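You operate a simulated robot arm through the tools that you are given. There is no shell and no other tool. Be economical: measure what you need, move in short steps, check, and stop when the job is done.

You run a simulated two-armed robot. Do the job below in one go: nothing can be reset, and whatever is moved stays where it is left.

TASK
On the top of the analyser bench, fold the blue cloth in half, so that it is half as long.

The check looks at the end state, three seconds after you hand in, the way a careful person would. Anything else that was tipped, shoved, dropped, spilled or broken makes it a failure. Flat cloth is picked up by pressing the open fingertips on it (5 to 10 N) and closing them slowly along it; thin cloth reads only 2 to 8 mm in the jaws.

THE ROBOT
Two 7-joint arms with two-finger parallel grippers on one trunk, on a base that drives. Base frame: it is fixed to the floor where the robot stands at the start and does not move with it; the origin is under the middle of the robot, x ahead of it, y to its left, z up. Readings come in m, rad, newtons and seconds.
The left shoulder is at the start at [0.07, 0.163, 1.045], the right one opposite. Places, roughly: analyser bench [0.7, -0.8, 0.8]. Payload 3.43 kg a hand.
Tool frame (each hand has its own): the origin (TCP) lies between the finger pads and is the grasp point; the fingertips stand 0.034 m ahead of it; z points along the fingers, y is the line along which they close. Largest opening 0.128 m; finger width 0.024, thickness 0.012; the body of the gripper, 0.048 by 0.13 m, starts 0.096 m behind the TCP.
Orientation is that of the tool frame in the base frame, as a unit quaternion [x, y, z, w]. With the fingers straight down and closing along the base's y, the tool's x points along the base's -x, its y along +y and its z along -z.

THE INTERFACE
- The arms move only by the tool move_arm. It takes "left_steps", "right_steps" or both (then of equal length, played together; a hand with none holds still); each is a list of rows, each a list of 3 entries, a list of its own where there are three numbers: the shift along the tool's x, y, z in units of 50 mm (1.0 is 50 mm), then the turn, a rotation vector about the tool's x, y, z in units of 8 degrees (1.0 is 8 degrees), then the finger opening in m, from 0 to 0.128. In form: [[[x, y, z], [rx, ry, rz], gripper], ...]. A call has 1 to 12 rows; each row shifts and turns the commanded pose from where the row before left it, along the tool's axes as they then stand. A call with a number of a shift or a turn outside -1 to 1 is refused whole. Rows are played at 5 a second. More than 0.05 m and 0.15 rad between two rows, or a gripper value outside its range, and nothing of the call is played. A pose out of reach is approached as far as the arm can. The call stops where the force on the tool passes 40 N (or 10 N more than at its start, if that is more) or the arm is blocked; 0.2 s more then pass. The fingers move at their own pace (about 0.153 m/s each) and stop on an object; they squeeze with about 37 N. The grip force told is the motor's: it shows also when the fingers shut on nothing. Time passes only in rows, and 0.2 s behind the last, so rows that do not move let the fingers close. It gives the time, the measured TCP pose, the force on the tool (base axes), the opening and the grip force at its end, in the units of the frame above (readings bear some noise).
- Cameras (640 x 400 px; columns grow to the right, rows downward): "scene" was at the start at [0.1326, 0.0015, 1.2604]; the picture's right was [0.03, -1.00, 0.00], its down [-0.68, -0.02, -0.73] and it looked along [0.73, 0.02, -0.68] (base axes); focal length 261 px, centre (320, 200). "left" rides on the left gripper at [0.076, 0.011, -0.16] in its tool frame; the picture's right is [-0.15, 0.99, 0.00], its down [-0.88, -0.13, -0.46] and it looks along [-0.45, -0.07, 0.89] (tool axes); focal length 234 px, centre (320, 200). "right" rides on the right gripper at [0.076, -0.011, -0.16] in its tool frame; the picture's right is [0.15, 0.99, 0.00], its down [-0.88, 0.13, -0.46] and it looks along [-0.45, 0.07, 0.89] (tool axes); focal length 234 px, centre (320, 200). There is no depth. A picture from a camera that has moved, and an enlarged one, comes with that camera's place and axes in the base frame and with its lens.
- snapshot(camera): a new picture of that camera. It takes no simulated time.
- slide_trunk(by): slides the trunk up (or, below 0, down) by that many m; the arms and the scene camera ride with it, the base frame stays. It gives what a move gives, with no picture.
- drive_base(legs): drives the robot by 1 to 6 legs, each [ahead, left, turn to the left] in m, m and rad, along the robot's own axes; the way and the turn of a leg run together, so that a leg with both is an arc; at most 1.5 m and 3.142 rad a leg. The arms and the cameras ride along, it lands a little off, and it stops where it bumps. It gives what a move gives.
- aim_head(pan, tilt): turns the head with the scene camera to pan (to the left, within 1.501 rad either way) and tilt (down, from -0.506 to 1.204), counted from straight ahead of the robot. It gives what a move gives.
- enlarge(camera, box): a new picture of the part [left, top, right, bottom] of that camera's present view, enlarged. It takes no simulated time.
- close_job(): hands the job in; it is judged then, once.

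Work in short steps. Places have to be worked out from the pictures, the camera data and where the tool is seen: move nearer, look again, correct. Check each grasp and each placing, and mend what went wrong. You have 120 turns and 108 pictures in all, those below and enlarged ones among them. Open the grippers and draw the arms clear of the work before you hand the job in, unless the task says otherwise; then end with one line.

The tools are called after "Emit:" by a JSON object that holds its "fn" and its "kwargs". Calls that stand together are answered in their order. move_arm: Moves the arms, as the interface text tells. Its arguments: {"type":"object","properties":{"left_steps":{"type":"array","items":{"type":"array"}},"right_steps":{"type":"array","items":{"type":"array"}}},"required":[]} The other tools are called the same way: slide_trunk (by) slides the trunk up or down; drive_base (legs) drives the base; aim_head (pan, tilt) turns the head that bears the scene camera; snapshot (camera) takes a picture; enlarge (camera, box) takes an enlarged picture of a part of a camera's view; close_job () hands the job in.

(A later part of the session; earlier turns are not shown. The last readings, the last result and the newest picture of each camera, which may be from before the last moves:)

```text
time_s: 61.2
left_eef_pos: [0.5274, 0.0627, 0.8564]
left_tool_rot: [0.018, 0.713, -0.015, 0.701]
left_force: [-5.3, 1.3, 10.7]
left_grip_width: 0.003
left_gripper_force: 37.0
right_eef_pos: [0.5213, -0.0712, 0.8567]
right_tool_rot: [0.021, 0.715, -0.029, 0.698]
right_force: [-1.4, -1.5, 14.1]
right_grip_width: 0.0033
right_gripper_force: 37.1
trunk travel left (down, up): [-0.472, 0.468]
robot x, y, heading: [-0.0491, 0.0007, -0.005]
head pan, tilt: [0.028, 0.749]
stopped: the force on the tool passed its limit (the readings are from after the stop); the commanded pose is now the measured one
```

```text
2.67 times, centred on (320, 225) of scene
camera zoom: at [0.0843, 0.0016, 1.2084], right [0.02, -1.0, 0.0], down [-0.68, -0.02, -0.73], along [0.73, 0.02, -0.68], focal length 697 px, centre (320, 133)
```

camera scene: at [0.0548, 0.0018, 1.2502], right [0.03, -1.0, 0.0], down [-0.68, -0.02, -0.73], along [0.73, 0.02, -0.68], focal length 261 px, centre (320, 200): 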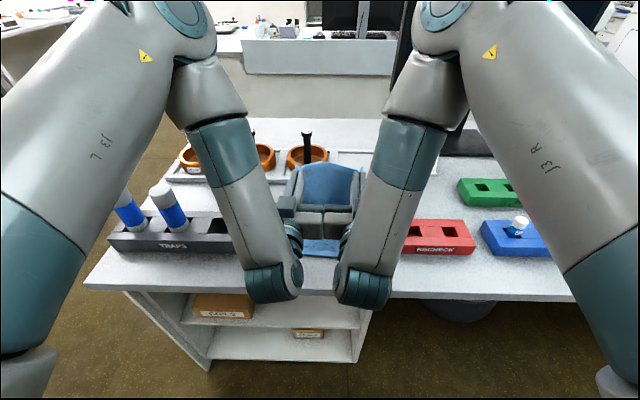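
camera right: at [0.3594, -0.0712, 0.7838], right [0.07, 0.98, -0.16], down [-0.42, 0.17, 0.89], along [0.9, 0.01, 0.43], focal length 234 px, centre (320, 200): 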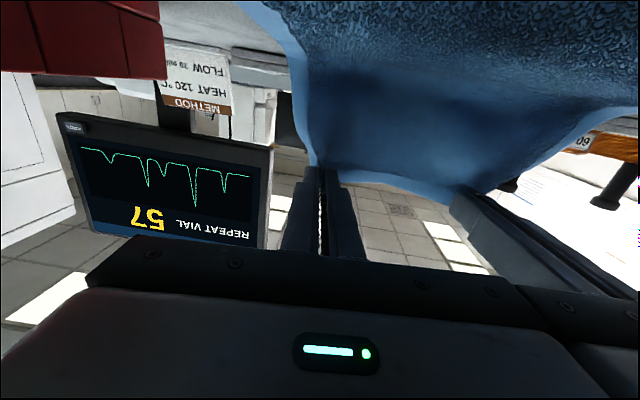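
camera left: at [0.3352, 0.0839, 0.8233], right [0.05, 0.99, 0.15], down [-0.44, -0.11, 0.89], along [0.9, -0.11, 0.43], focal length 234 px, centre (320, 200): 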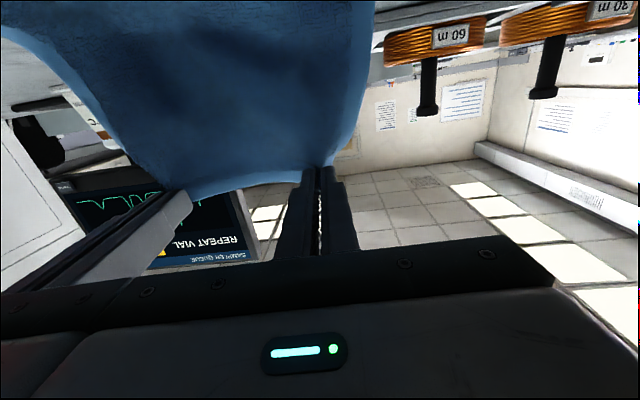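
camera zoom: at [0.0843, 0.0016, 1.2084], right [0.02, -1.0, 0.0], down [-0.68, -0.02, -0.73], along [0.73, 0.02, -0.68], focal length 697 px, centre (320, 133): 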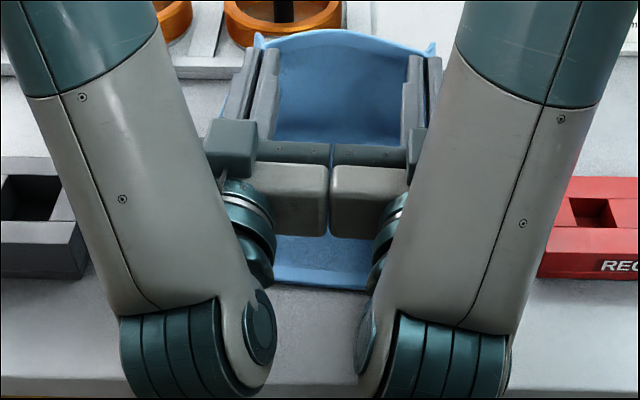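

The camera housings touched the bench at this forward position (14 N), so I raise 8 mm at once. The loop now bulges forward as wanted, and I draw back at this height.

Emit:
{"fn": "slide_trunk", "kwargs": {"by": 0.008}}

Emit:
{"fn": "drive_base", "kwargs": {"legs": [[-0.075, 0, 0]]}}

Emit:
{"fn": "snapshot", "kwargs": {"camera": "right"}}

Emit:
{"fn": "enlarge", "kwargs": {"camera": "scene", "box": [220, 130, 420, 280]}}

```text
time_s: 61.7
left_eef_pos: [0.529, 0.0617, 0.863]
left_tool_rot: [0.019, 0.714, -0.015, 0.7]
left_force: [0.5, 0.1, 0.1]
left_grip_width: 0.0035
left_gripper_force: 36.8
right_eef_pos: [0.5239, -0.0711, 0.8615]
right_tool_rot: [0.022, 0.715, -0.03, 0.698]
right_force: [0.7, -0.2, -0.3]
right_grip_width: 0.0032
right_gripper_force: 37.0
trunk travel left (down, up): [-0.48, 0.46]
robot x, y, heading: [-0.0479, 0.002, 0.001]
head pan, tilt: [0.028, 0.749]
```

```text
time_s: 62.8
left_eef_pos: [0.4525, 0.0635, 0.8641]
left_tool_rot: [0.019, 0.713, -0.015, 0.701]
left_force: [0.6, 0.5, -0.5]
left_grip_width: 0.0032
left_gripper_force: 37.1
right_eef_pos: [0.447, -0.0696, 0.8633]
right_tool_rot: [0.022, 0.716, -0.03, 0.697]
right_force: [-0.6, -0.7, 0.6]
right_grip_width: 0.0032
right_gripper_force: 37.3
trunk travel left (down, up): [-0.48, 0.46]
robot x, y, heading: [-0.1169, -0.0004, -0.001]
head pan, tilt: [0.028, 0.749]
```

```text
54 pictures are left
camera right: at [0.2847, -0.0708, 0.7909], right [0.07, 0.98, -0.16], down [-0.42, 0.17, 0.89], along [0.9, 0.01, 0.43], focal length 234 px, centre (320, 200)
```

right: 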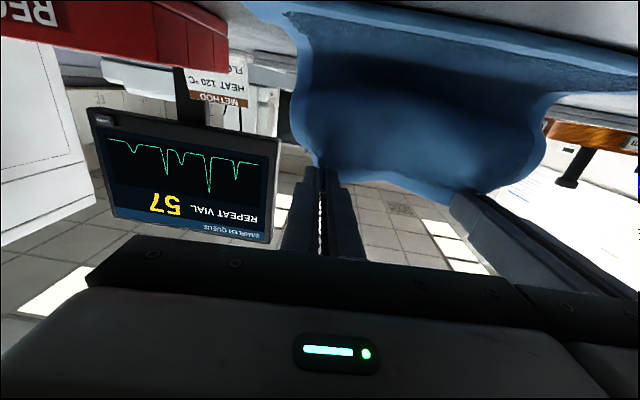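

```text
2.67 times, centred on (320, 205) of scene
camera zoom: at [0.0096, 0.0018, 1.216], right [0.03, -1.0, 0.0], down [-0.68, -0.02, -0.73], along [0.73, 0.02, -0.68], focal length 697 px, centre (320, 187)
```

zoom: 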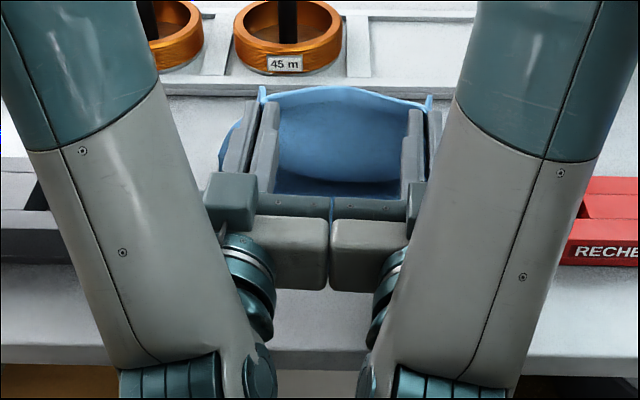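

A good open loop. I draw back 15 mm more so the camera housings clear the bench front, then lower 0.035 m and look.

Emit:
{"fn": "drive_base", "kwargs": {"legs": [[-0.015, 0, 0]]}}

Emit:
{"fn": "slide_trunk", "kwargs": {"by": -0.035}}

Emit:
{"fn": "snapshot", "kwargs": {"camera": "right"}}

Emit:
{"fn": "enlarge", "kwargs": {"camera": "scene", "box": [240, 130, 400, 230]}}

```text
time_s: 63.5
left_eef_pos: [0.4392, 0.0644, 0.8644]
left_tool_rot: [0.019, 0.713, -0.015, 0.701]
left_force: [0.0, -0.6, -0.2]
left_grip_width: 0.0033
left_gripper_force: 37.0
right_eef_pos: [0.433, -0.0707, 0.8616]
right_tool_rot: [0.023, 0.716, -0.031, 0.698]
right_force: [0.2, -1.2, 0.2]
right_grip_width: 0.0032
right_gripper_force: 37.0
trunk travel left (down, up): [-0.48, 0.46]
robot x, y, heading: [-0.1366, 0.0022, -0.003]
head pan, tilt: [0.028, 0.749]
```

```text
time_s: 64.3
left_eef_pos: [0.4394, 0.0638, 0.8285]
left_tool_rot: [0.018, 0.714, -0.014, 0.7]
left_force: [-0.2, 0.2, 0.2]
left_grip_width: 0.0036
left_gripper_force: 37.7
right_eef_pos: [0.4331, -0.0695, 0.8276]
right_tool_rot: [0.023, 0.716, -0.031, 0.697]
right_force: [1.2, 0.2, 0.3]
right_grip_width: 0.0033
right_gripper_force: 37.3
trunk travel left (down, up): [-0.445, 0.495]
robot x, y, heading: [-0.1404, 0.0003, -0.0]
head pan, tilt: [0.028, 0.749]
```

```text
52 pictures are left
camera right: at [0.2709, -0.0708, 0.7554], right [0.07, 0.98, -0.16], down [-0.42, 0.17, 0.89], along [0.9, 0.01, 0.43], focal length 234 px, centre (320, 200)
```

right: 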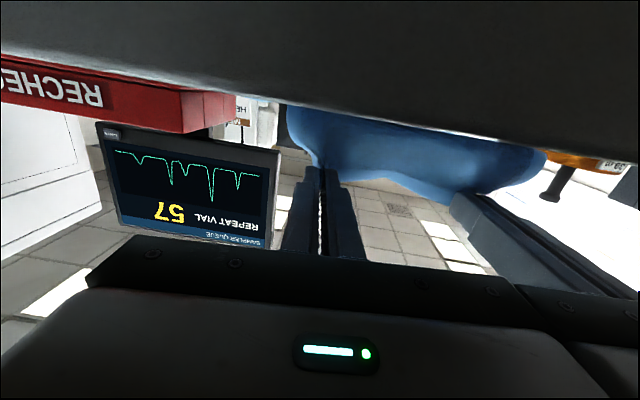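

```text
4.00 times, centred on (320, 180) of scene
camera zoom: at [-0.0037, 0.0018, 1.1809], right [0.03, -1.0, 0.0], down [-0.68, -0.02, -0.73], along [0.73, 0.02, -0.68], focal length 1046 px, centre (320, 280)
```

zoom: 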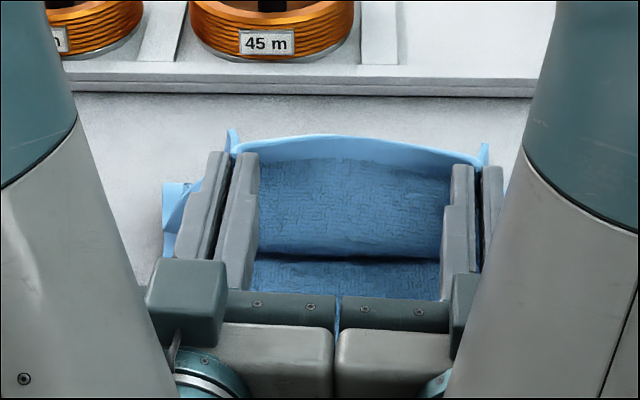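

The fold is now at about 0.535 with the bottom layer fully laid out in front. I draw back and down to lay the top layer out to the near edge.

Emit:
{"fn": "drive_base", "kwargs": {"legs": [[-0.03, 0, 0]]}}

Emit:
{"fn": "slide_trunk", "kwargs": {"by": -0.025}}

Emit:
{"fn": "drive_base", "kwargs": {"legs": [[-0.015, 0, 0]]}}

Emit:
{"fn": "enlarge", "kwargs": {"camera": "scene", "box": [240, 130, 400, 230]}}

```text
time_s: 65.2
left_eef_pos: [0.4104, 0.0641, 0.8291]
left_tool_rot: [0.02, 0.713, -0.016, 0.7]
left_force: [-0.7, -0.7, 0.4]
left_grip_width: 0.0033
left_gripper_force: 36.9
right_eef_pos: [0.4027, -0.0699, 0.8279]
right_tool_rot: [0.021, 0.715, -0.03, 0.698]
right_force: [-0.8, 1.4, -0.2]
right_grip_width: 0.0035
right_gripper_force: 37.2
trunk travel left (down, up): [-0.445, 0.495]
robot x, y, heading: [-0.1633, -0.0, -0.001]
head pan, tilt: [0.028, 0.749]
```

```text
time_s: 65.9
left_eef_pos: [0.4096, 0.0634, 0.8043]
left_tool_rot: [0.019, 0.713, -0.015, 0.701]
left_force: [0.5, 0.1, 0.1]
left_grip_width: 0.0033
left_gripper_force: 36.9
right_eef_pos: [0.4027, -0.0719, 0.803]
right_tool_rot: [0.022, 0.716, -0.03, 0.697]
right_force: [0.1, -0.1, -0.3]
right_grip_width: 0.0033
right_gripper_force: 37.5
trunk travel left (down, up): [-0.42, 0.52]
robot x, y, heading: [-0.1686, 0.0002, -0.001]
head pan, tilt: [0.028, 0.749]
```

```text
time_s: 66.6
left_eef_pos: [0.3947, 0.0649, 0.8034]
left_tool_rot: [0.018, 0.713, -0.015, 0.701]
left_force: [0.1, 0.4, 0.2]
left_grip_width: 0.0037
left_gripper_force: 37.4
right_eef_pos: [0.3881, -0.0719, 0.8016]
right_tool_rot: [0.022, 0.716, -0.03, 0.697]
right_force: [-0.1, 0.6, -0.3]
right_grip_width: 0.0037
right_gripper_force: 37.2
trunk travel left (down, up): [-0.42, 0.52]
robot x, y, heading: [-0.1834, 0.0, -0.003]
head pan, tilt: [0.028, 0.749]
```

```text
4.00 times, centred on (320, 180) of scene
camera zoom: at [-0.0486, 0.002, 1.156], right [0.03, -1.0, 0.0], down [-0.68, -0.02, -0.73], along [0.73, 0.02, -0.68], focal length 1046 px, centre (320, 280)
```

zoom: 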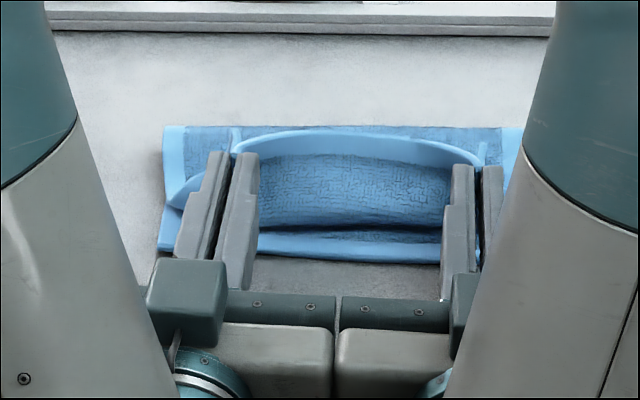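

Fold at about 0.52, near edge at about 0.39: the bottom half is 0.13 m as it should be. I bring the held hem down and slightly back to finish.

Emit:
{"fn": "drive_base", "kwargs": {"legs": [[-0.012, 0, 0]]}}

Emit:
{"fn": "slide_trunk", "kwargs": {"by": -0.018}}

Emit:
{"fn": "enlarge", "kwargs": {"camera": "scene", "box": [240, 130, 400, 230]}}

Emit:
{"fn": "enlarge", "kwargs": {"camera": "right", "box": [240, 90, 600, 230]}}

```text
time_s: 67.4
left_eef_pos: [0.3831, 0.0631, 0.8034]
left_tool_rot: [0.018, 0.713, -0.015, 0.701]
left_force: [0.0, -0.7, 0.2]
left_grip_width: 0.0034
left_gripper_force: 36.9
right_eef_pos: [0.3768, -0.0698, 0.8029]
right_tool_rot: [0.021, 0.715, -0.029, 0.698]
right_force: [-0.3, 0.5, 0.8]
right_grip_width: 0.0034
right_gripper_force: 36.8
trunk travel left (down, up): [-0.42, 0.52]
robot x, y, heading: [-0.1911, 0.0006, -0.001]
head pan, tilt: [0.028, 0.749]
```

```text
time_s: 68.0
left_eef_pos: [0.3839, 0.064, 0.7865]
left_tool_rot: [0.019, 0.713, -0.015, 0.7]
left_force: [0.4, 0.2, 0.4]
left_grip_width: 0.0033
left_gripper_force: 37.0
right_eef_pos: [0.3759, -0.0697, 0.7843]
right_tool_rot: [0.022, 0.716, -0.031, 0.697]
right_force: [0.6, 0.3, 2.0]
right_grip_width: 0.0034
right_gripper_force: 37.0
trunk travel left (down, up): [-0.402, 0.538]
robot x, y, heading: [-0.1904, 0.0001, -0.004]
head pan, tilt: [0.028, 0.749]
```

```text
4.00 times, centred on (320, 180) of scene
camera zoom: at [-0.06, 0.0021, 1.138], right [0.03, -1.0, 0.0], down [-0.68, -0.02, -0.73], along [0.73, 0.02, -0.68], focal length 1046 px, centre (320, 280)
```

zoom: 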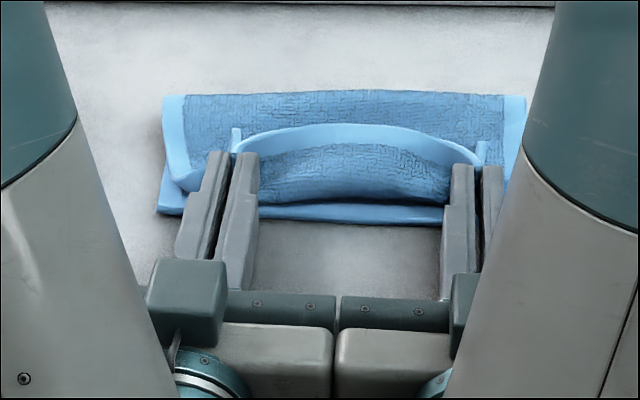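

```text
1.78 times, centred on (420, 160) of right
camera zoom: at [0.2149, -0.0705, 0.7126], right [0.07, 0.98, -0.16], down [-0.42, 0.17, 0.89], along [0.9, 0.01, 0.43], focal length 416 px, centre (142, 271)
```

zoom: 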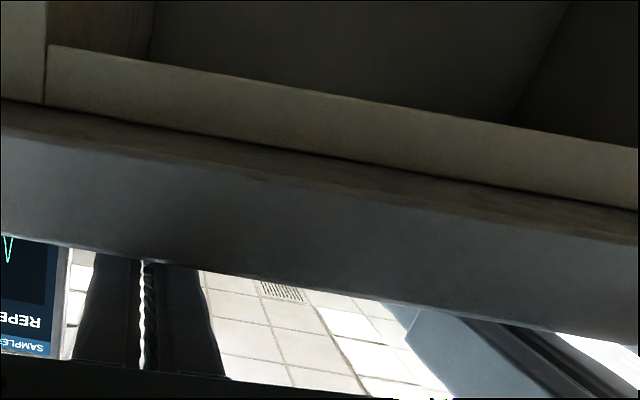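

The top layer lies well, with the hem held upright just behind the bottom edge. I open the fingers gently.

Emit:
{"fn": "move_arm", "kwargs": {"left_steps": [[[0, 0, 0], [0, 0, 0], 0.01], [[0, 0, 0], [0, 0, 0], 0.02], [[0, 0, 0], [0, 0, 0], 0.03], [[0, 0, 0], [0, 0, 0], 0.03]], "right_steps": [[[0, 0, 0], [0, 0, 0], 0.01], [[0, 0, 0], [0, 0, 0], 0.02], [[0, 0, 0], [0, 0, 0], 0.03], [[0, 0, 0], [0, 0, 0], 0.03]]}}

Emit:
{"fn": "enlarge", "kwargs": {"camera": "scene", "box": [240, 130, 400, 230]}}

```text
time_s: 69.0
left_eef_pos: [0.3837, 0.0641, 0.7853]
left_tool_rot: [0.019, 0.714, -0.015, 0.7]
left_force: [0.8, -0.4, 1.0]
left_grip_width: 0.0298
left_gripper_force: 0.0
right_eef_pos: [0.3771, -0.0702, 0.7846]
right_tool_rot: [0.022, 0.716, -0.03, 0.698]
right_force: [-1.0, 0.9, 0.2]
right_grip_width: 0.0299
right_gripper_force: 0.1
trunk travel left (down, up): [-0.402, 0.538]
robot x, y, heading: [-0.1948, 0.0018, -0.002]
head pan, tilt: [0.028, 0.749]
```

```text
4.00 times, centred on (320, 180) of scene
camera zoom: at [-0.0597, 0.002, 1.1379], right [0.03, -1.0, 0.0], down [-0.68, -0.02, -0.73], along [0.73, 0.02, -0.68], focal length 1046 px, centre (320, 280)
```

zoom: 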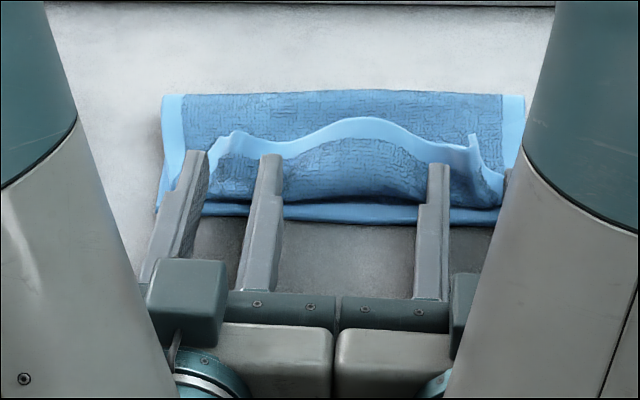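

Released. I draw both hands straight back with the base, which may also tip the hem toward the robot.

Emit:
{"fn": "drive_base", "kwargs": {"legs": [[-0.12, 0, 0]]}}

Emit:
{"fn": "snapshot", "kwargs": {"camera": "scene"}}

Emit:
{"fn": "enlarge", "kwargs": {"camera": "scene", "box": [260, 110, 380, 200]}}

```text
time_s: 70.3
left_eef_pos: [0.2627, 0.064, 0.7863]
left_tool_rot: [0.018, 0.713, -0.014, 0.701]
left_force: [-0.5, 0.1, 0.2]
left_grip_width: 0.03
left_gripper_force: 0.1
right_eef_pos: [0.2561, -0.0694, 0.785]
right_tool_rot: [0.022, 0.715, -0.03, 0.698]
right_force: [-1.0, 0.0, -0.2]
right_grip_width: 0.0301
right_gripper_force: 0.0
trunk travel left (down, up): [-0.402, 0.538]
robot x, y, heading: [-0.3162, 0.004, -0.0]
head pan, tilt: [0.028, 0.749]
```

```text
46 pictures are left
camera scene: at [-0.1815, 0.0024, 1.1381], right [0.03, -1.0, 0.0], down [-0.68, -0.02, -0.73], along [0.73, 0.02, -0.68], focal length 261 px, centre (320, 200)
```

scene: 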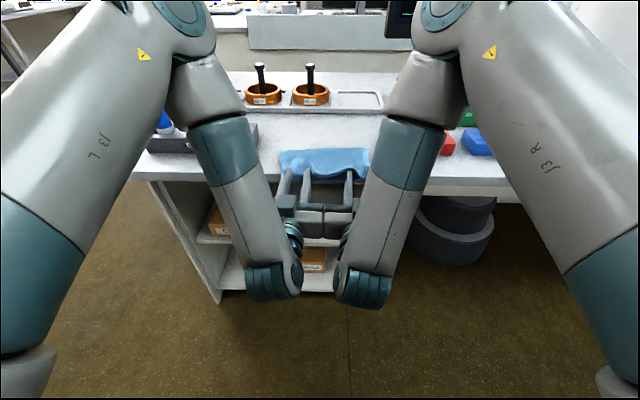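

```text
4.44 times, centred on (320, 155) of scene
camera zoom: at [-0.1815, 0.0024, 1.1381], right [0.03, -1.0, 0.0], down [-0.68, -0.02, -0.73], along [0.73, 0.02, -0.68], focal length 1162 px, centre (320, 400)
```

zoom: 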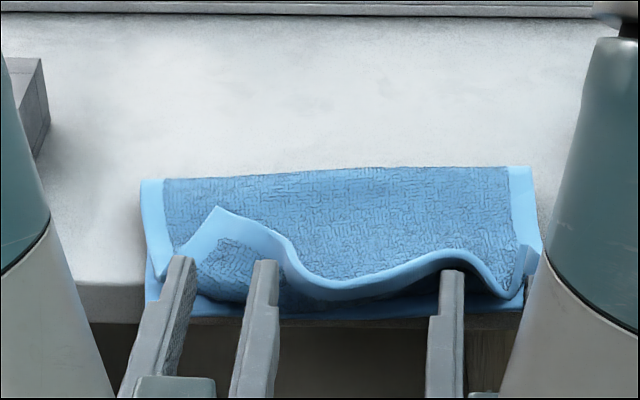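

The middle of the hem has fallen onto the near edge by itself; only the two gripped corners are still curled. I raise the hands and reduce the pitch to about 48°, so the fingertips can go behind the curls and pull them toward the robot.

Emit:
{"fn": "slide_trunk", "kwargs": {"by": 0.09}}

Emit:
{"fn": "move_arm", "kwargs": {"left_steps": [[[0, 0, 0], [0, 0.5, 0], 0], [[0, 0, 0], [0, 0.5, 0], 0], [[0, 0.1, 0], [0, 0.5, 0], 0], [[0, 0.1, 0], [0, 0.5, 0], 0], [[0, 0.1, 0], [0, 0.5, 0], 0], [[0, 0.1, 0], [0, 0.5, 0], 0], [[0, 0, 0], [0, 0.5, 0], 0], [[0, 0, 0], [0, 0.5, 0], 0], [[0, 0, 0], [0, 0.5, 0], 0], [[0, 0, 0], [0, 0.5, 0], 0], [[0, 0, 0], [0, 0.5, 0], 0]], "right_steps": [[[0, 0, 0], [0, 0.5, 0], 0], [[0, 0, 0], [0, 0.5, 0], 0], [[0, -0.1, 0], [0, 0.5, 0], 0], [[0, -0.1, 0], [0, 0.5, 0], 0], [[0, -0.1, 0], [0, 0.5, 0], 0], [[0, -0.1, 0], [0, 0.5, 0], 0], [[0, 0, 0], [0, 0.5, 0], 0], [[0, 0, 0], [0, 0.5, 0], 0], [[0, 0, 0], [0, 0.5, 0], 0], [[0, 0, 0], [0, 0.5, 0], 0], [[0, 0, 0], [0, 0.5, 0], 0]]}}

Emit:
{"fn": "snapshot", "kwargs": {"camera": "scene"}}

```text
time_s: 71.5
left_eef_pos: [0.2627, 0.0652, 0.8754]
left_tool_rot: [0.019, 0.714, -0.015, 0.7]
left_force: [-0.5, 0.4, -0.1]
left_grip_width: 0.0299
left_gripper_force: 0.1
right_eef_pos: [0.257, -0.0702, 0.8744]
right_tool_rot: [0.021, 0.716, -0.03, 0.697]
right_force: [0.4, 0.9, -0.3]
right_grip_width: 0.0299
right_gripper_force: 0.0
trunk travel left (down, up): [-0.492, 0.448]
robot x, y, heading: [-0.3147, 0.0023, -0.005]
head pan, tilt: [0.028, 0.749]
```

```text
time_s: 73.9
left_eef_pos: [0.2636, 0.0838, 0.8771]
left_tool_rot: [0.023, 0.924, -0.006, 0.382]
left_force: [0.1, -0.4, -0.3]
left_grip_width: 0.0
left_gripper_force: 33.5
right_eef_pos: [0.2549, -0.0911, 0.8749]
right_tool_rot: [0.031, 0.925, -0.019, 0.378]
right_force: [0.2, 0.8, 0.4]
right_grip_width: 0.0001
right_gripper_force: 32.3
trunk travel left (down, up): [-0.492, 0.448]
robot x, y, heading: [-0.3145, 0.003, -0.006]
head pan, tilt: [0.028, 0.749]
```

```text
44 pictures are left
camera scene: at [-0.1801, 0.0023, 1.2278], right [0.03, -1.0, 0.0], down [-0.68, -0.02, -0.73], along [0.73, 0.02, -0.68], focal length 261 px, centre (320, 200)
```

scene: 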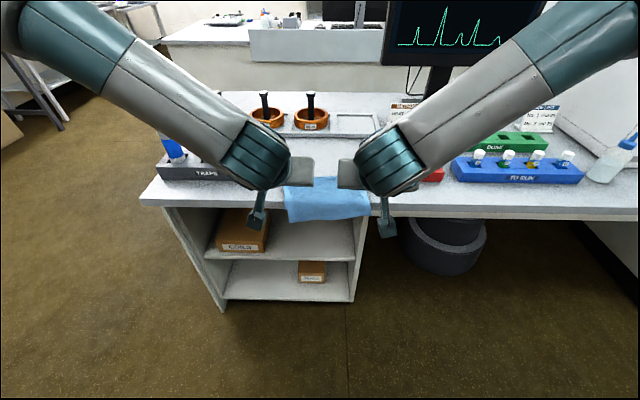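

The arms are clear and at 45° pitch. I look at the cloth in detail.

Emit:
{"fn": "enlarge", "kwargs": {"camera": "scene", "box": [270, 150, 390, 230]}}

Emit:
{"fn": "snapshot", "kwargs": {"camera": "left"}}

Emit:
{"fn": "snapshot", "kwargs": {"camera": "right"}}

```text
5.00 times, centred on (330, 190) of scene
camera zoom: at [-0.1801, 0.0023, 1.2278], right [0.03, -1.0, 0.0], down [-0.68, -0.02, -0.73], along [0.73, 0.02, -0.68], focal length 1307 px, centre (270, 250)
```

zoom: 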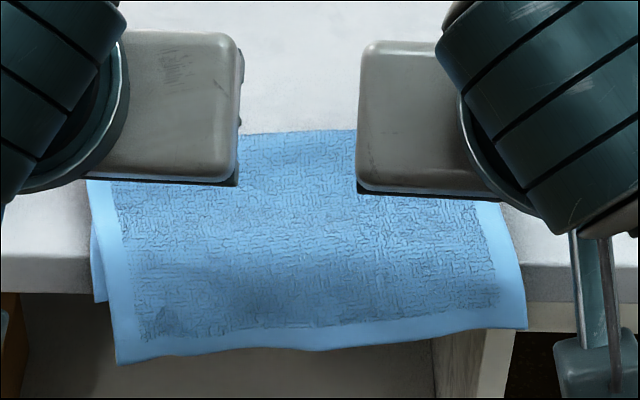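

```text
42 pictures are left
camera left: at [0.0979, 0.1039, 0.9362], right [0.15, 0.98, 0.11], down [0.3, -0.15, 0.94], along [0.94, -0.11, -0.31], focal length 234 px, centre (320, 200)
```

left: 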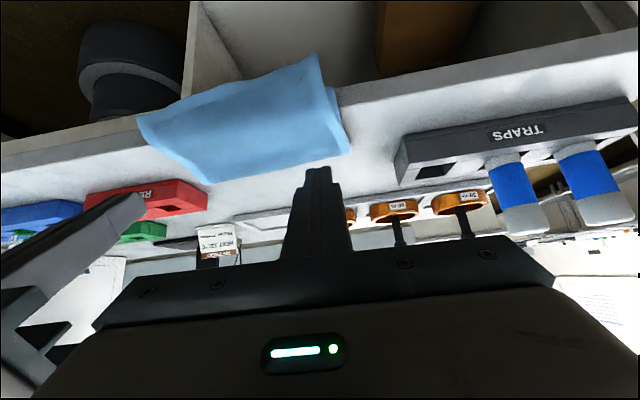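

```text
41 pictures are left
camera right: at [0.0887, -0.0883, 0.9348], right [-0.03, 0.99, -0.11], down [0.32, 0.12, 0.94], along [0.95, -0.01, -0.32], focal length 234 px, centre (320, 200)
```

right: 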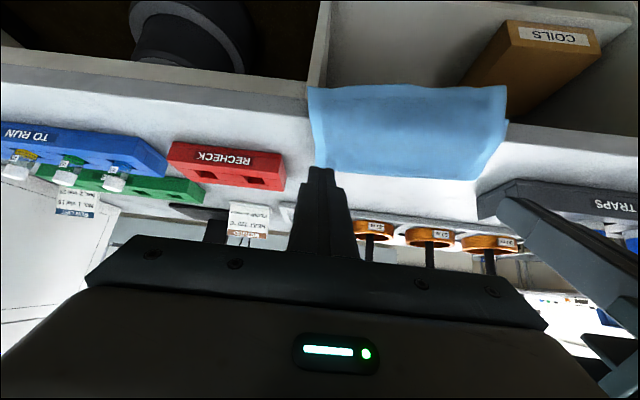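

Raising the fingers caught the hem and pulled the folded cloth toward the robot; it now overhangs the bench front. I straighten the tools to vertical above it and get a clear view, then will take it by the fold and pull it back onto the bench.

Emit:
{"fn": "move_arm", "kwargs": {"left_steps": [[[0, 0, -0.4], [0, 0.9, 0], 0.03], [[0, 0, -0.4], [0, 0.9, 0], 0.03], [[0, 0, 0], [0, 0.9, 0], 0.03], [[0, 0, 0], [0, 0.9, 0], 0.03], [[0, 0, 0], [0, 0.9, 0], 0.03], [[0, 0, 0], [0, 1, 0], 0.03]], "right_steps": [[[0, 0, -0.4], [0, 0.9, 0], 0.03], [[0, 0, -0.4], [0, 0.9, 0], 0.03], [[0, 0, 0], [0, 0.9, 0], 0.03], [[0, 0, 0], [0, 0.9, 0], 0.03], [[0, 0, 0], [0, 0.9, 0], 0.03], [[0, 0, 0], [0, 1, 0], 0.03]]}}

Emit:
{"fn": "snapshot", "kwargs": {"camera": "scene"}}

Emit:
{"fn": "enlarge", "kwargs": {"camera": "scene", "box": [270, 150, 390, 230]}}

```text
time_s: 75.3
left_eef_pos: [0.2388, 0.0847, 0.905]
left_tool_rot: [0.024, 1.0, 0.002, 0.006]
left_force: [0.1, 0.9, -0.3]
left_grip_width: 0.03
left_gripper_force: 0.1
right_eef_pos: [0.2299, -0.0877, 0.9041]
right_tool_rot: [0.036, 0.999, -0.006, 0.002]
right_force: [0.1, -0.7, 0.4]
right_grip_width: 0.0298
right_gripper_force: 0.0
trunk travel left (down, up): [-0.492, 0.448]
robot x, y, heading: [-0.3127, -0.001, 0.0]
head pan, tilt: [0.028, 0.749]
```

```text
40 pictures are left
camera scene: at [-0.1783, 0.0022, 1.2276], right [0.03, -1.0, 0.0], down [-0.68, -0.02, -0.73], along [0.73, 0.02, -0.68], focal length 261 px, centre (320, 200)
```

scene: 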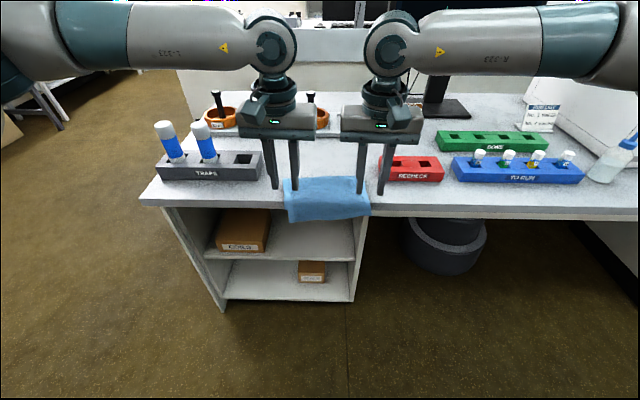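

```text
5.00 times, centred on (330, 190) of scene
camera zoom: at [-0.1783, 0.0022, 1.2276], right [0.03, -1.0, 0.0], down [-0.68, -0.02, -0.73], along [0.73, 0.02, -0.68], focal length 1307 px, centre (270, 250)
```

zoom: 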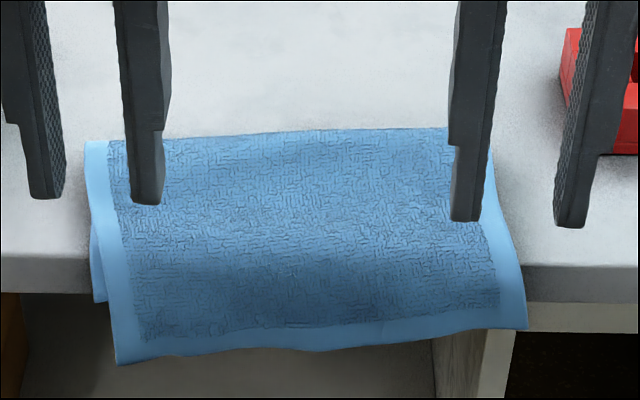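

The view is clear: the fold is at x ≈ 0.412 (left) to 0.422 (right), the top layer is about 0.16 m long and the bottom about 0.125 m. If I pinch the top layer about 17 mm behind the fold and pull it forward, the fold moves to the middle and the cloth comes back on the bench. I move there.

Emit:
{"fn": "move_arm", "kwargs": {"left_steps": [[[-0.78, 0.09, 0], [0, 0, 0], 0.026], [[-0.78, 0.09, 0], [0, 0, 0], 0.026], [[-0.78, 0.09, 0], [0, 0, 0], 0.026], [[-0.78, 0.09, 0], [0, 0, 0], 0.026], [[0, 0, 0.5], [0, 0, 0], 0.026], [[0, 0, 0.5], [0, 0, 0], 0.026], [[0, 0, 0.5], [0, 0, 0], 0.026]], "right_steps": [[[-0.87, 0.075, 0], [0, 0, 0], 0.026], [[-0.87, 0.075, 0], [0, 0, 0], 0.026], [[-0.87, 0.075, 0], [0, 0, 0], 0.026], [[-0.87, 0.075, 0], [0, 0, 0], 0.026], [[0, 0, 0.5], [0, 0, 0], 0.026], [[0, 0, 0.5], [0, 0, 0], 0.026], [[0, 0, 0.5], [0, 0, 0], 0.026]]}}

Emit:
{"fn": "enlarge", "kwargs": {"camera": "scene", "box": [270, 130, 390, 230]}}

Emit:
{"fn": "snapshot", "kwargs": {"camera": "left"}}

Emit:
{"fn": "snapshot", "kwargs": {"camera": "right"}}

```text
time_s: 76.9
left_eef_pos: [0.3966, 0.0964, 0.8336]
left_tool_rot: [0.024, 1.0, 0.003, 0.007]
left_force: [-0.7, 0.0, 0.1]
left_grip_width: 0.0259
left_gripper_force: 0.0
right_eef_pos: [0.4056, -0.0865, 0.8294]
right_tool_rot: [0.037, 0.999, -0.006, 0.004]
right_force: [0.1, 0.2, 0.1]
right_grip_width: 0.0258
right_gripper_force: 0.1
trunk travel left (down, up): [-0.492, 0.448]
robot x, y, heading: [-0.3148, 0.0008, -0.001]
head pan, tilt: [0.028, 0.749]
```

```text
4.00 times, centred on (330, 180) of scene
camera zoom: at [-0.1793, 0.0023, 1.2278], right [0.03, -1.0, 0.0], down [-0.68, -0.02, -0.73], along [0.73, 0.02, -0.68], focal length 1046 px, centre (280, 280)
```

zoom: 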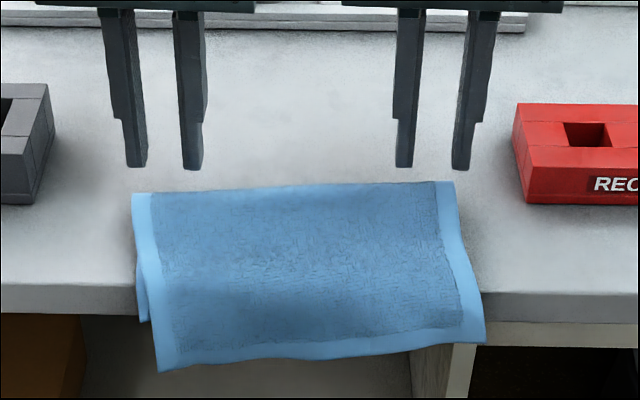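

```text
37 pictures are left
camera left: at [0.3179, 0.1106, 0.9922], right [0.19, 0.98, 0.01], down [0.87, -0.17, 0.47], along [0.46, -0.08, -0.88], focal length 234 px, centre (320, 200)
```

left: 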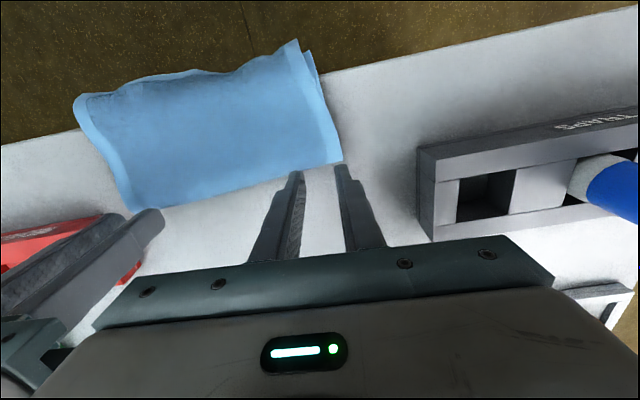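

```text
36 pictures are left
camera right: at [0.3274, -0.0894, 0.9886], right [-0.07, 1.0, -0.01], down [0.88, 0.07, 0.46], along [0.46, 0.02, -0.89], focal length 234 px, centre (320, 200)
```

right: 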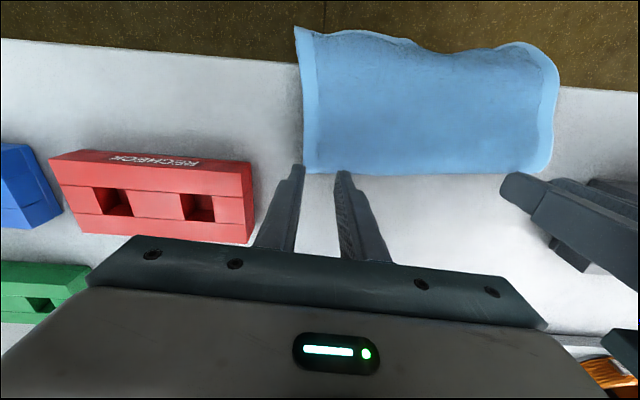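

Averaging the three views, the fold runs from about (0.400, 0.12) to (0.413, −0.10), so I shift both hands 10–13 mm back and inward over the cloth and lower to just above it.

Emit:
{"fn": "move_arm", "kwargs": {"left_steps": [[[0.25, -0.25, 0], [0, 0, 0], 0.026], [[0, 0, 0.24], [0, 0, 0], 0.026], [[0, 0, 0.24], [0, 0, 0], 0.026]], "right_steps": [[[0.22, 0.35, 0], [0, 0, 0], 0.026], [[0, 0, 0.2], [0, 0, 0], 0.026], [[0, 0, 0.2], [0, 0, 0], 0.026]]}}

Emit:
{"fn": "enlarge", "kwargs": {"camera": "scene", "box": [270, 130, 390, 230]}}

Emit:
{"fn": "enlarge", "kwargs": {"camera": "left", "box": [240, 120, 400, 220]}}

Emit:
{"fn": "enlarge", "kwargs": {"camera": "right", "box": [240, 120, 400, 220]}}

```text
time_s: 77.7
left_eef_pos: [0.383, 0.0837, 0.8097]
left_tool_rot: [0.024, 1.0, 0.002, 0.008]
left_force: [0.1, -0.9, 0.1]
left_grip_width: 0.026
left_gripper_force: 0.1
right_eef_pos: [0.3946, -0.0674, 0.8103]
right_tool_rot: [0.036, 0.999, -0.007, 0.004]
right_force: [0.6, 0.4, 0.8]
right_grip_width: 0.026
right_gripper_force: 0.1
trunk travel left (down, up): [-0.492, 0.448]
robot x, y, heading: [-0.3116, 0.0013, -0.0]
head pan, tilt: [0.028, 0.749]
```

```text
4.00 times, centred on (330, 180) of scene
camera zoom: at [-0.1799, 0.0025, 1.2279], right [0.03, -1.0, 0.0], down [-0.68, -0.02, -0.73], along [0.73, 0.02, -0.68], focal length 1046 px, centre (280, 280)
```

zoom: 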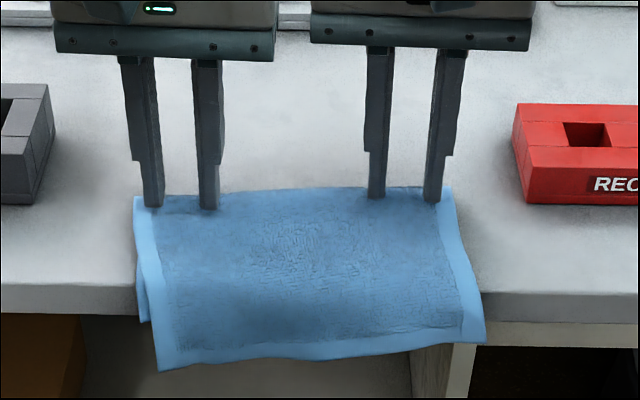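

```text
4.00 times, centred on (320, 170) of left
camera zoom: at [0.3052, 0.0995, 0.9679], right [0.19, 0.98, 0.01], down [0.87, -0.17, 0.47], along [0.46, -0.08, -0.88], focal length 937 px, centre (320, 320)
```

zoom: 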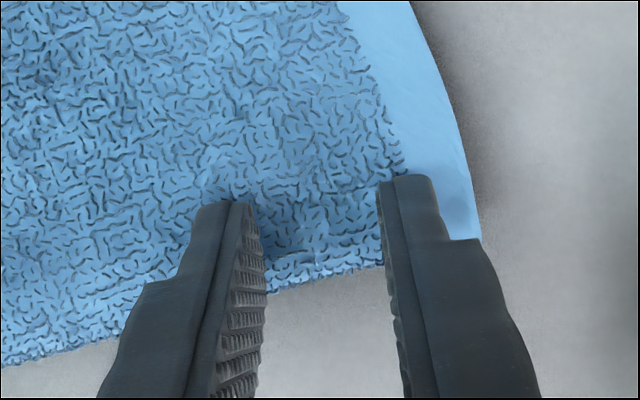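

```text
4.00 times, centred on (320, 170) of right
camera zoom: at [0.3175, -0.0714, 0.969], right [-0.07, 1.0, -0.01], down [0.88, 0.07, 0.46], along [0.46, 0.02, -0.89], focal length 937 px, centre (320, 320)
```

zoom: 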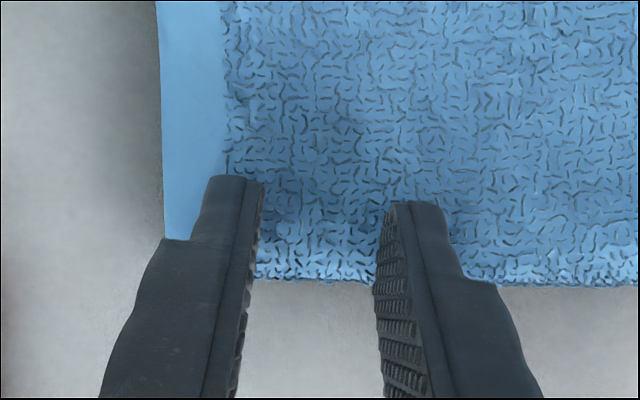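

The tips would land only about 8–10 mm behind the fold, so I shift another 8 mm toward the robot and press down to contact.

Emit:
{"fn": "move_arm", "kwargs": {"left_steps": [[[0.16, 0, 0.04], [0, 0, 0], 0.026], [[0, 0, 0.1], [0, 0, 0], 0.026]], "right_steps": [[[0.16, 0, 0.04], [0, 0, 0], 0.026], [[0, 0, 0.1], [0, 0, 0], 0.026]]}}

```text
time_s: 78.3
left_eef_pos: [0.375, 0.0846, 0.8039]
left_tool_rot: [0.024, 1.0, 0.001, 0.009]
left_force: [-0.4, 0.1, 3.1]
left_grip_width: 0.026
left_gripper_force: 0.1
right_eef_pos: [0.3868, -0.0677, 0.8046]
right_tool_rot: [0.037, 0.999, -0.007, 0.005]
right_force: [0.1, 0.4, 1.9]
right_grip_width: 0.0259
right_gripper_force: 0.1
trunk travel left (down, up): [-0.492, 0.448]
robot x, y, heading: [-0.3098, 0.003, -0.005]
head pan, tilt: [0.028, 0.749]
```

Light contact at 2–3 N. I press 1.5 mm more and close slowly to gather only the top layer.

Emit:
{"fn": "move_arm", "kwargs": {"left_steps": [[[0, 0, 0.03], [0, 0, 0], 0.026], [[0, 0, 0], [0, 0, 0], 0.022], [[0, 0, 0], [0, 0, 0], 0.018], [[0, 0, 0], [0, 0, 0], 0.014], [[0, 0, 0], [0, 0, 0], 0.01], [[0, 0, 0], [0, 0, 0], 0.006], [[0, 0, 0], [0, 0, 0], 0.002], [[0, 0, 0], [0, 0, 0], 0], [[0, 0, 0], [0, 0, 0], 0]], "right_steps": [[[0, 0, 0.04], [0, 0, 0], 0.026], [[0, 0, 0], [0, 0, 0], 0.022], [[0, 0, 0], [0, 0, 0], 0.018], [[0, 0, 0], [0, 0, 0], 0.014], [[0, 0, 0], [0, 0, 0], 0.01], [[0, 0, 0], [0, 0, 0], 0.006], [[0, 0, 0], [0, 0, 0], 0.002], [[0, 0, 0], [0, 0, 0], 0], [[0, 0, 0], [0, 0, 0], 0]]}}

Emit:
{"fn": "enlarge", "kwargs": {"camera": "scene", "box": [270, 130, 390, 230]}}

```text
time_s: 80.3
left_eef_pos: [0.3744, 0.0831, 0.8006]
left_tool_rot: [0.024, 1.0, 0.003, 0.009]
left_force: [-0.2, -0.7, 5.8]
left_grip_width: 0.0036
left_gripper_force: 36.7
right_eef_pos: [0.3869, -0.0666, 0.802]
right_tool_rot: [0.036, 0.999, -0.006, 0.005]
right_force: [-0.3, 0.1, -0.2]
right_grip_width: 0.0003
right_gripper_force: 33.0
trunk travel left (down, up): [-0.492, 0.448]
robot x, y, heading: [-0.3129, 0.001, -0.003]
head pan, tilt: [0.028, 0.749]
```

```text
4.00 times, centred on (330, 180) of scene
camera zoom: at [-0.1808, 0.0023, 1.228], right [0.03, -1.0, 0.0], down [-0.68, -0.02, -0.73], along [0.73, 0.02, -0.68], focal length 1046 px, centre (280, 280)
```

zoom: 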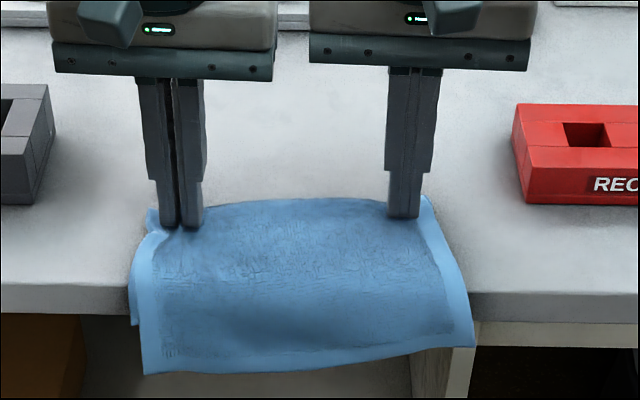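

The left hand has the top layer (3.6 mm) but the right hand closed on nothing. I lift the right hand, open it, and press again a bit harder.

Emit:
{"fn": "move_arm", "kwargs": {"right_steps": [[[0, 0, -0.2], [0, 0, 0], 0.01], [[0, 0, 0], [0, 0, 0], 0.028], [[0, 0, 0.2], [0, 0, 0], 0.028], [[0, 0, 0.06], [0, 0, 0], 0.028]]}}

```text
time_s: 81.3
left_eef_pos: [0.3755, 0.0851, 0.8008]
left_tool_rot: [0.023, 1.0, 0.003, 0.009]
left_force: [1.5, -1.5, 3.9]
left_grip_width: 0.0035
left_gripper_force: 36.5
right_eef_pos: [0.386, -0.0666, 0.8003]
right_tool_rot: [0.037, 0.999, -0.007, 0.006]
right_force: [-0.2, 1.5, 8.1]
right_grip_width: 0.0282
right_gripper_force: 0.2
trunk travel left (down, up): [-0.492, 0.448]
robot x, y, heading: [-0.3099, -0.0011, -0.007]
head pan, tilt: [0.028, 0.749]
```

8.1 N on the right now, so I close it slowly.

Emit:
{"fn": "move_arm", "kwargs": {"right_steps": [[[0, 0, 0], [0, 0, 0], 0.024], [[0, 0, 0], [0, 0, 0], 0.02], [[0, 0, 0], [0, 0, 0], 0.016], [[0, 0, 0], [0, 0, 0], 0.012], [[0, 0, 0], [0, 0, 0], 0.008], [[0, 0, 0], [0, 0, 0], 0.004], [[0, 0, 0], [0, 0, 0], 0], [[0, 0, 0], [0, 0, 0], 0]]}}

Emit:
{"fn": "enlarge", "kwargs": {"camera": "scene", "box": [270, 130, 390, 230]}}

```text
time_s: 83.1
left_eef_pos: [0.3743, 0.0842, 0.8012]
left_tool_rot: [0.024, 1.0, 0.001, 0.009]
left_force: [1.7, -8.9, 2.8]
left_grip_width: 0.0035
left_gripper_force: 36.9
right_eef_pos: [0.386, -0.0676, 0.8]
right_tool_rot: [0.035, 0.999, -0.007, 0.004]
right_force: [-0.4, 10.4, 12.9]
right_grip_width: 0.0062
right_gripper_force: 36.6
trunk travel left (down, up): [-0.492, 0.448]
robot x, y, heading: [-0.3126, 0.0013, 0.004]
head pan, tilt: [0.028, 0.749]
```

```text
4.00 times, centred on (330, 180) of scene
camera zoom: at [-0.1817, 0.0026, 1.2281], right [0.03, -1.0, 0.0], down [-0.68, -0.02, -0.73], along [0.73, 0.02, -0.68], focal length 1046 px, centre (280, 280)
```

zoom: 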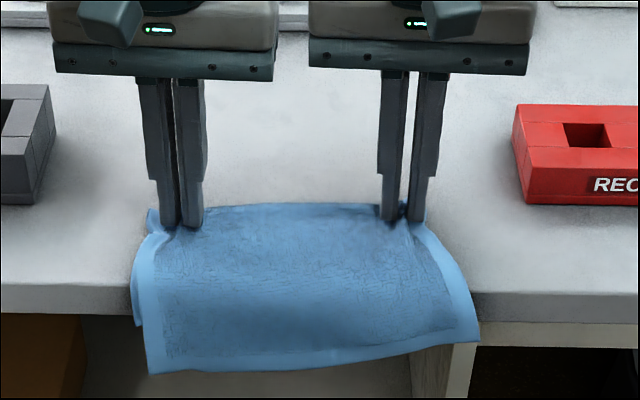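

The right jaw reads 6.2 mm, which means both layers. I release it and retry with a pressure in between.

Emit:
{"fn": "move_arm", "kwargs": {"right_steps": [[[0, 0, 0], [0, 0, 0], 0.014], [[0, 0, 0], [0, 0, 0], 0.03], [[0, 0, -0.3], [0, 0, 0], 0.03], [[0, 0, 0], [0, 0, 0], 0.028], [[0, 0, 0.26], [0, 0, 0], 0.028], [[0, 0, 0.05], [0, 0, 0], 0.028]]}}

Emit:
{"fn": "enlarge", "kwargs": {"camera": "right", "box": [240, 120, 400, 220]}}

```text
time_s: 84.5
left_eef_pos: [0.374, 0.0841, 0.8021]
left_tool_rot: [0.024, 1.0, 0.003, 0.008]
left_force: [1.0, 0.6, 3.4]
left_grip_width: 0.0034
left_gripper_force: 36.2
right_eef_pos: [0.387, -0.0673, 0.8005]
right_tool_rot: [0.037, 0.999, -0.006, 0.007]
right_force: [-0.9, -0.4, 9.0]
right_grip_width: 0.028
right_gripper_force: 0.4
trunk travel left (down, up): [-0.492, 0.448]
robot x, y, heading: [-0.3142, 0.0005, -0.003]
head pan, tilt: [0.028, 0.749]
```

```text
4.00 times, centred on (320, 170) of right
camera zoom: at [0.3082, -0.0709, 0.9586], right [-0.07, 1.0, -0.01], down [0.88, 0.07, 0.46], along [0.46, 0.02, -0.89], focal length 937 px, centre (320, 320)
```

zoom: 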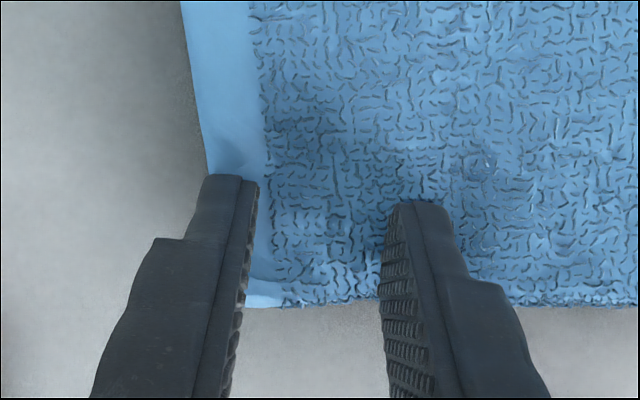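

9 N is likely to take both layers again; I ease up by 0.7 mm, then close.

Emit:
{"fn": "move_arm", "kwargs": {"right_steps": [[[0, 0, -0.014], [0, 0, 0], 0.028], [[0, 0, 0], [0, 0, 0], 0.024], [[0, 0, 0], [0, 0, 0], 0.02], [[0, 0, 0], [0, 0, 0], 0.016], [[0, 0, 0], [0, 0, 0], 0.012], [[0, 0, 0], [0, 0, 0], 0.008], [[0, 0, 0], [0, 0, 0], 0.004], [[0, 0, 0], [0, 0, 0], 0], [[0, 0, 0], [0, 0, 0], 0]]}}

```text
time_s: 86.5
left_eef_pos: [0.3752, 0.0851, 0.8015]
left_tool_rot: [0.023, 1.0, 0.001, 0.009]
left_force: [1.2, -8.3, 3.2]
left_grip_width: 0.0038
left_gripper_force: 36.6
right_eef_pos: [0.3853, -0.0662, 0.8004]
right_tool_rot: [0.035, 0.999, -0.006, 0.005]
right_force: [-1.1, 9.3, 8.9]
right_grip_width: 0.0062
right_gripper_force: 37.0
trunk travel left (down, up): [-0.492, 0.448]
robot x, y, heading: [-0.3097, 0.0015, -0.007]
head pan, tilt: [0.028, 0.749]
```

Still both layers. One more try with 1.2 mm less depth than the last.

Emit:
{"fn": "move_arm", "kwargs": {"right_steps": [[[0, 0, 0], [0, 0, 0], 0.014], [[0, 0, 0], [0, 0, 0], 0.03], [[0, 0, -0.3], [0, 0, 0], 0.03], [[0, 0, 0], [0, 0, 0], 0.028], [[0, 0, 0.2], [0, 0, 0], 0.028], [[0, 0, 0.07], [0, 0, 0], 0.028]]}}

```text
time_s: 87.9
left_eef_pos: [0.3744, 0.0849, 0.8009]
left_tool_rot: [0.024, 1.0, 0.002, 0.009]
left_force: [0.2, 0.9, 4.2]
left_grip_width: 0.0033
left_gripper_force: 36.7
right_eef_pos: [0.3859, -0.0662, 0.8022]
right_tool_rot: [0.036, 0.999, -0.006, 0.005]
right_force: [-0.7, 0.0, 4.3]
right_grip_width: 0.0281
right_gripper_force: 0.2
trunk travel left (down, up): [-0.492, 0.448]
robot x, y, heading: [-0.3147, 0.0006, -0.003]
head pan, tilt: [0.028, 0.749]
```

4.3 N now. I press 0.4 mm more and close.

Emit:
{"fn": "move_arm", "kwargs": {"right_steps": [[[0, 0, 0.01], [0, 0, 0], 0.028], [[0, 0, 0], [0, 0, 0], 0.024], [[0, 0, 0], [0, 0, 0], 0.02], [[0, 0, 0], [0, 0, 0], 0.016], [[0, 0, 0], [0, 0, 0], 0.012], [[0, 0, 0], [0, 0, 0], 0.008], [[0, 0, 0], [0, 0, 0], 0.004], [[0, 0, 0], [0, 0, 0], 0], [[0, 0, 0], [0, 0, 0], 0]]}}

```text
time_s: 89.9
left_eef_pos: [0.3742, 0.0848, 0.8014]
left_tool_rot: [0.024, 1.0, 0.002, 0.009]
left_force: [1.1, -6.2, 4.4]
left_grip_width: 0.0034
left_gripper_force: 37.1
right_eef_pos: [0.3853, -0.0668, 0.8001]
right_tool_rot: [0.036, 0.999, -0.006, 0.005]
right_force: [0.1, 8.1, 8.9]
right_grip_width: 0.0056
right_gripper_force: 36.4
trunk travel left (down, up): [-0.492, 0.448]
robot x, y, heading: [-0.3146, 0.0046, -0.003]
head pan, tilt: [0.028, 0.749]
```

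5.6 mm, so it is unclear. I lift both hands 25 mm and look at what the right hand holds.

Emit:
{"fn": "move_arm", "kwargs": {"left_steps": [[[0, -0.04, -0.25], [0, 0, 0], 0], [[0, 0, -0.25], [0, 0, 0], 0]], "right_steps": [[[0, 0.04, -0.25], [0, 0, 0], 0], [[0, 0, -0.25], [0, 0, 0], 0]]}}

Emit:
{"fn": "enlarge", "kwargs": {"camera": "scene", "box": [270, 130, 390, 230]}}

Emit:
{"fn": "snapshot", "kwargs": {"camera": "right"}}

```text
time_s: 90.5
left_eef_pos: [0.3737, 0.0837, 0.8258]
left_tool_rot: [0.023, 1.0, 0.002, 0.008]
left_force: [0.3, -2.0, 0.2]
left_grip_width: 0.0036
left_gripper_force: 36.9
right_eef_pos: [0.3858, -0.0659, 0.8241]
right_tool_rot: [0.037, 0.999, -0.007, 0.005]
right_force: [-0.4, 3.0, -0.3]
right_grip_width: 0.0054
right_gripper_force: 37.0
trunk travel left (down, up): [-0.492, 0.448]
robot x, y, heading: [-0.3135, 0.0021, -0.01]
head pan, tilt: [0.028, 0.749]
```

```text
4.00 times, centred on (330, 180) of scene
camera zoom: at [-0.1806, 0.0024, 1.2278], right [0.03, -1.0, 0.0], down [-0.68, -0.02, -0.73], along [0.73, 0.02, -0.68], focal length 1046 px, centre (280, 280)
```

zoom: 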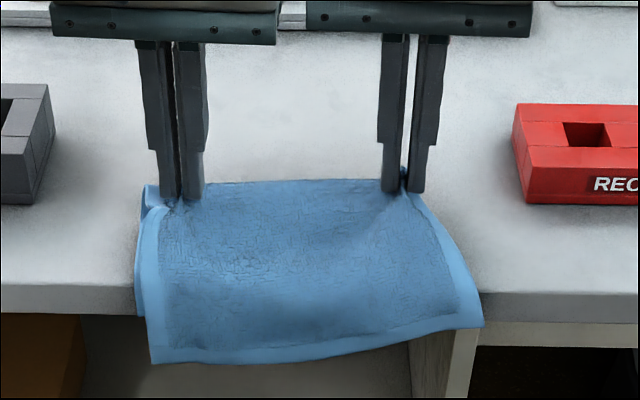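

```text
28 pictures are left
camera right: at [0.3087, -0.0686, 0.983], right [-0.07, 1.0, -0.01], down [0.88, 0.07, 0.46], along [0.46, 0.02, -0.89], focal length 234 px, centre (320, 200)
```

right: 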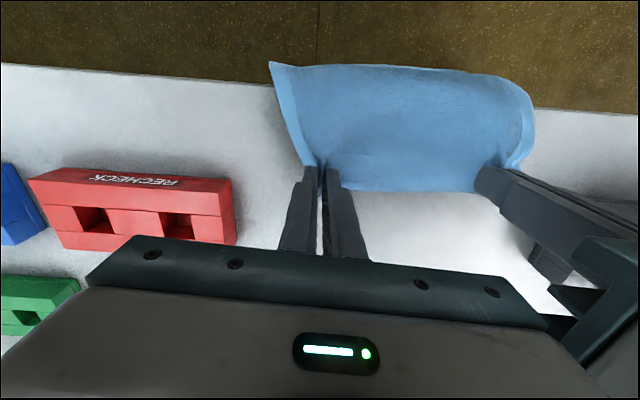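

Both hands hold the cloth at the fold. I drive forward 0.15 m to pull it fully back onto the bench, with both layers trailing.

Emit:
{"fn": "drive_base", "kwargs": {"legs": [[0.15, 0, 0]]}}

Emit:
{"fn": "enlarge", "kwargs": {"camera": "scene", "box": [260, 130, 400, 250]}}

```text
time_s: 91.9
left_eef_pos: [0.5259, 0.0824, 0.8242]
left_tool_rot: [0.024, 1.0, 0.003, 0.007]
left_force: [-0.4, -1.6, 0.1]
left_grip_width: 0.0034
left_gripper_force: 36.6
right_eef_pos: [0.5379, -0.0634, 0.8232]
right_tool_rot: [0.036, 0.999, -0.006, 0.004]
right_force: [-0.3, 1.8, -0.3]
right_grip_width: 0.0057
right_gripper_force: 37.1
trunk travel left (down, up): [-0.492, 0.448]
robot x, y, heading: [-0.1598, 0.0018, -0.001]
head pan, tilt: [0.028, 0.749]
```

```text
3.33 times, centred on (330, 190) of scene
camera zoom: at [-0.0283, 0.0022, 1.2277], right [0.03, -1.0, 0.0], down [-0.68, -0.02, -0.73], along [0.73, 0.02, -0.68], focal length 871 px, centre (287, 233)
```

zoom: 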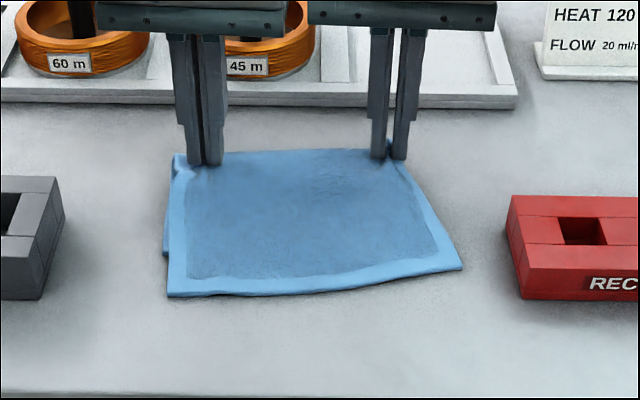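

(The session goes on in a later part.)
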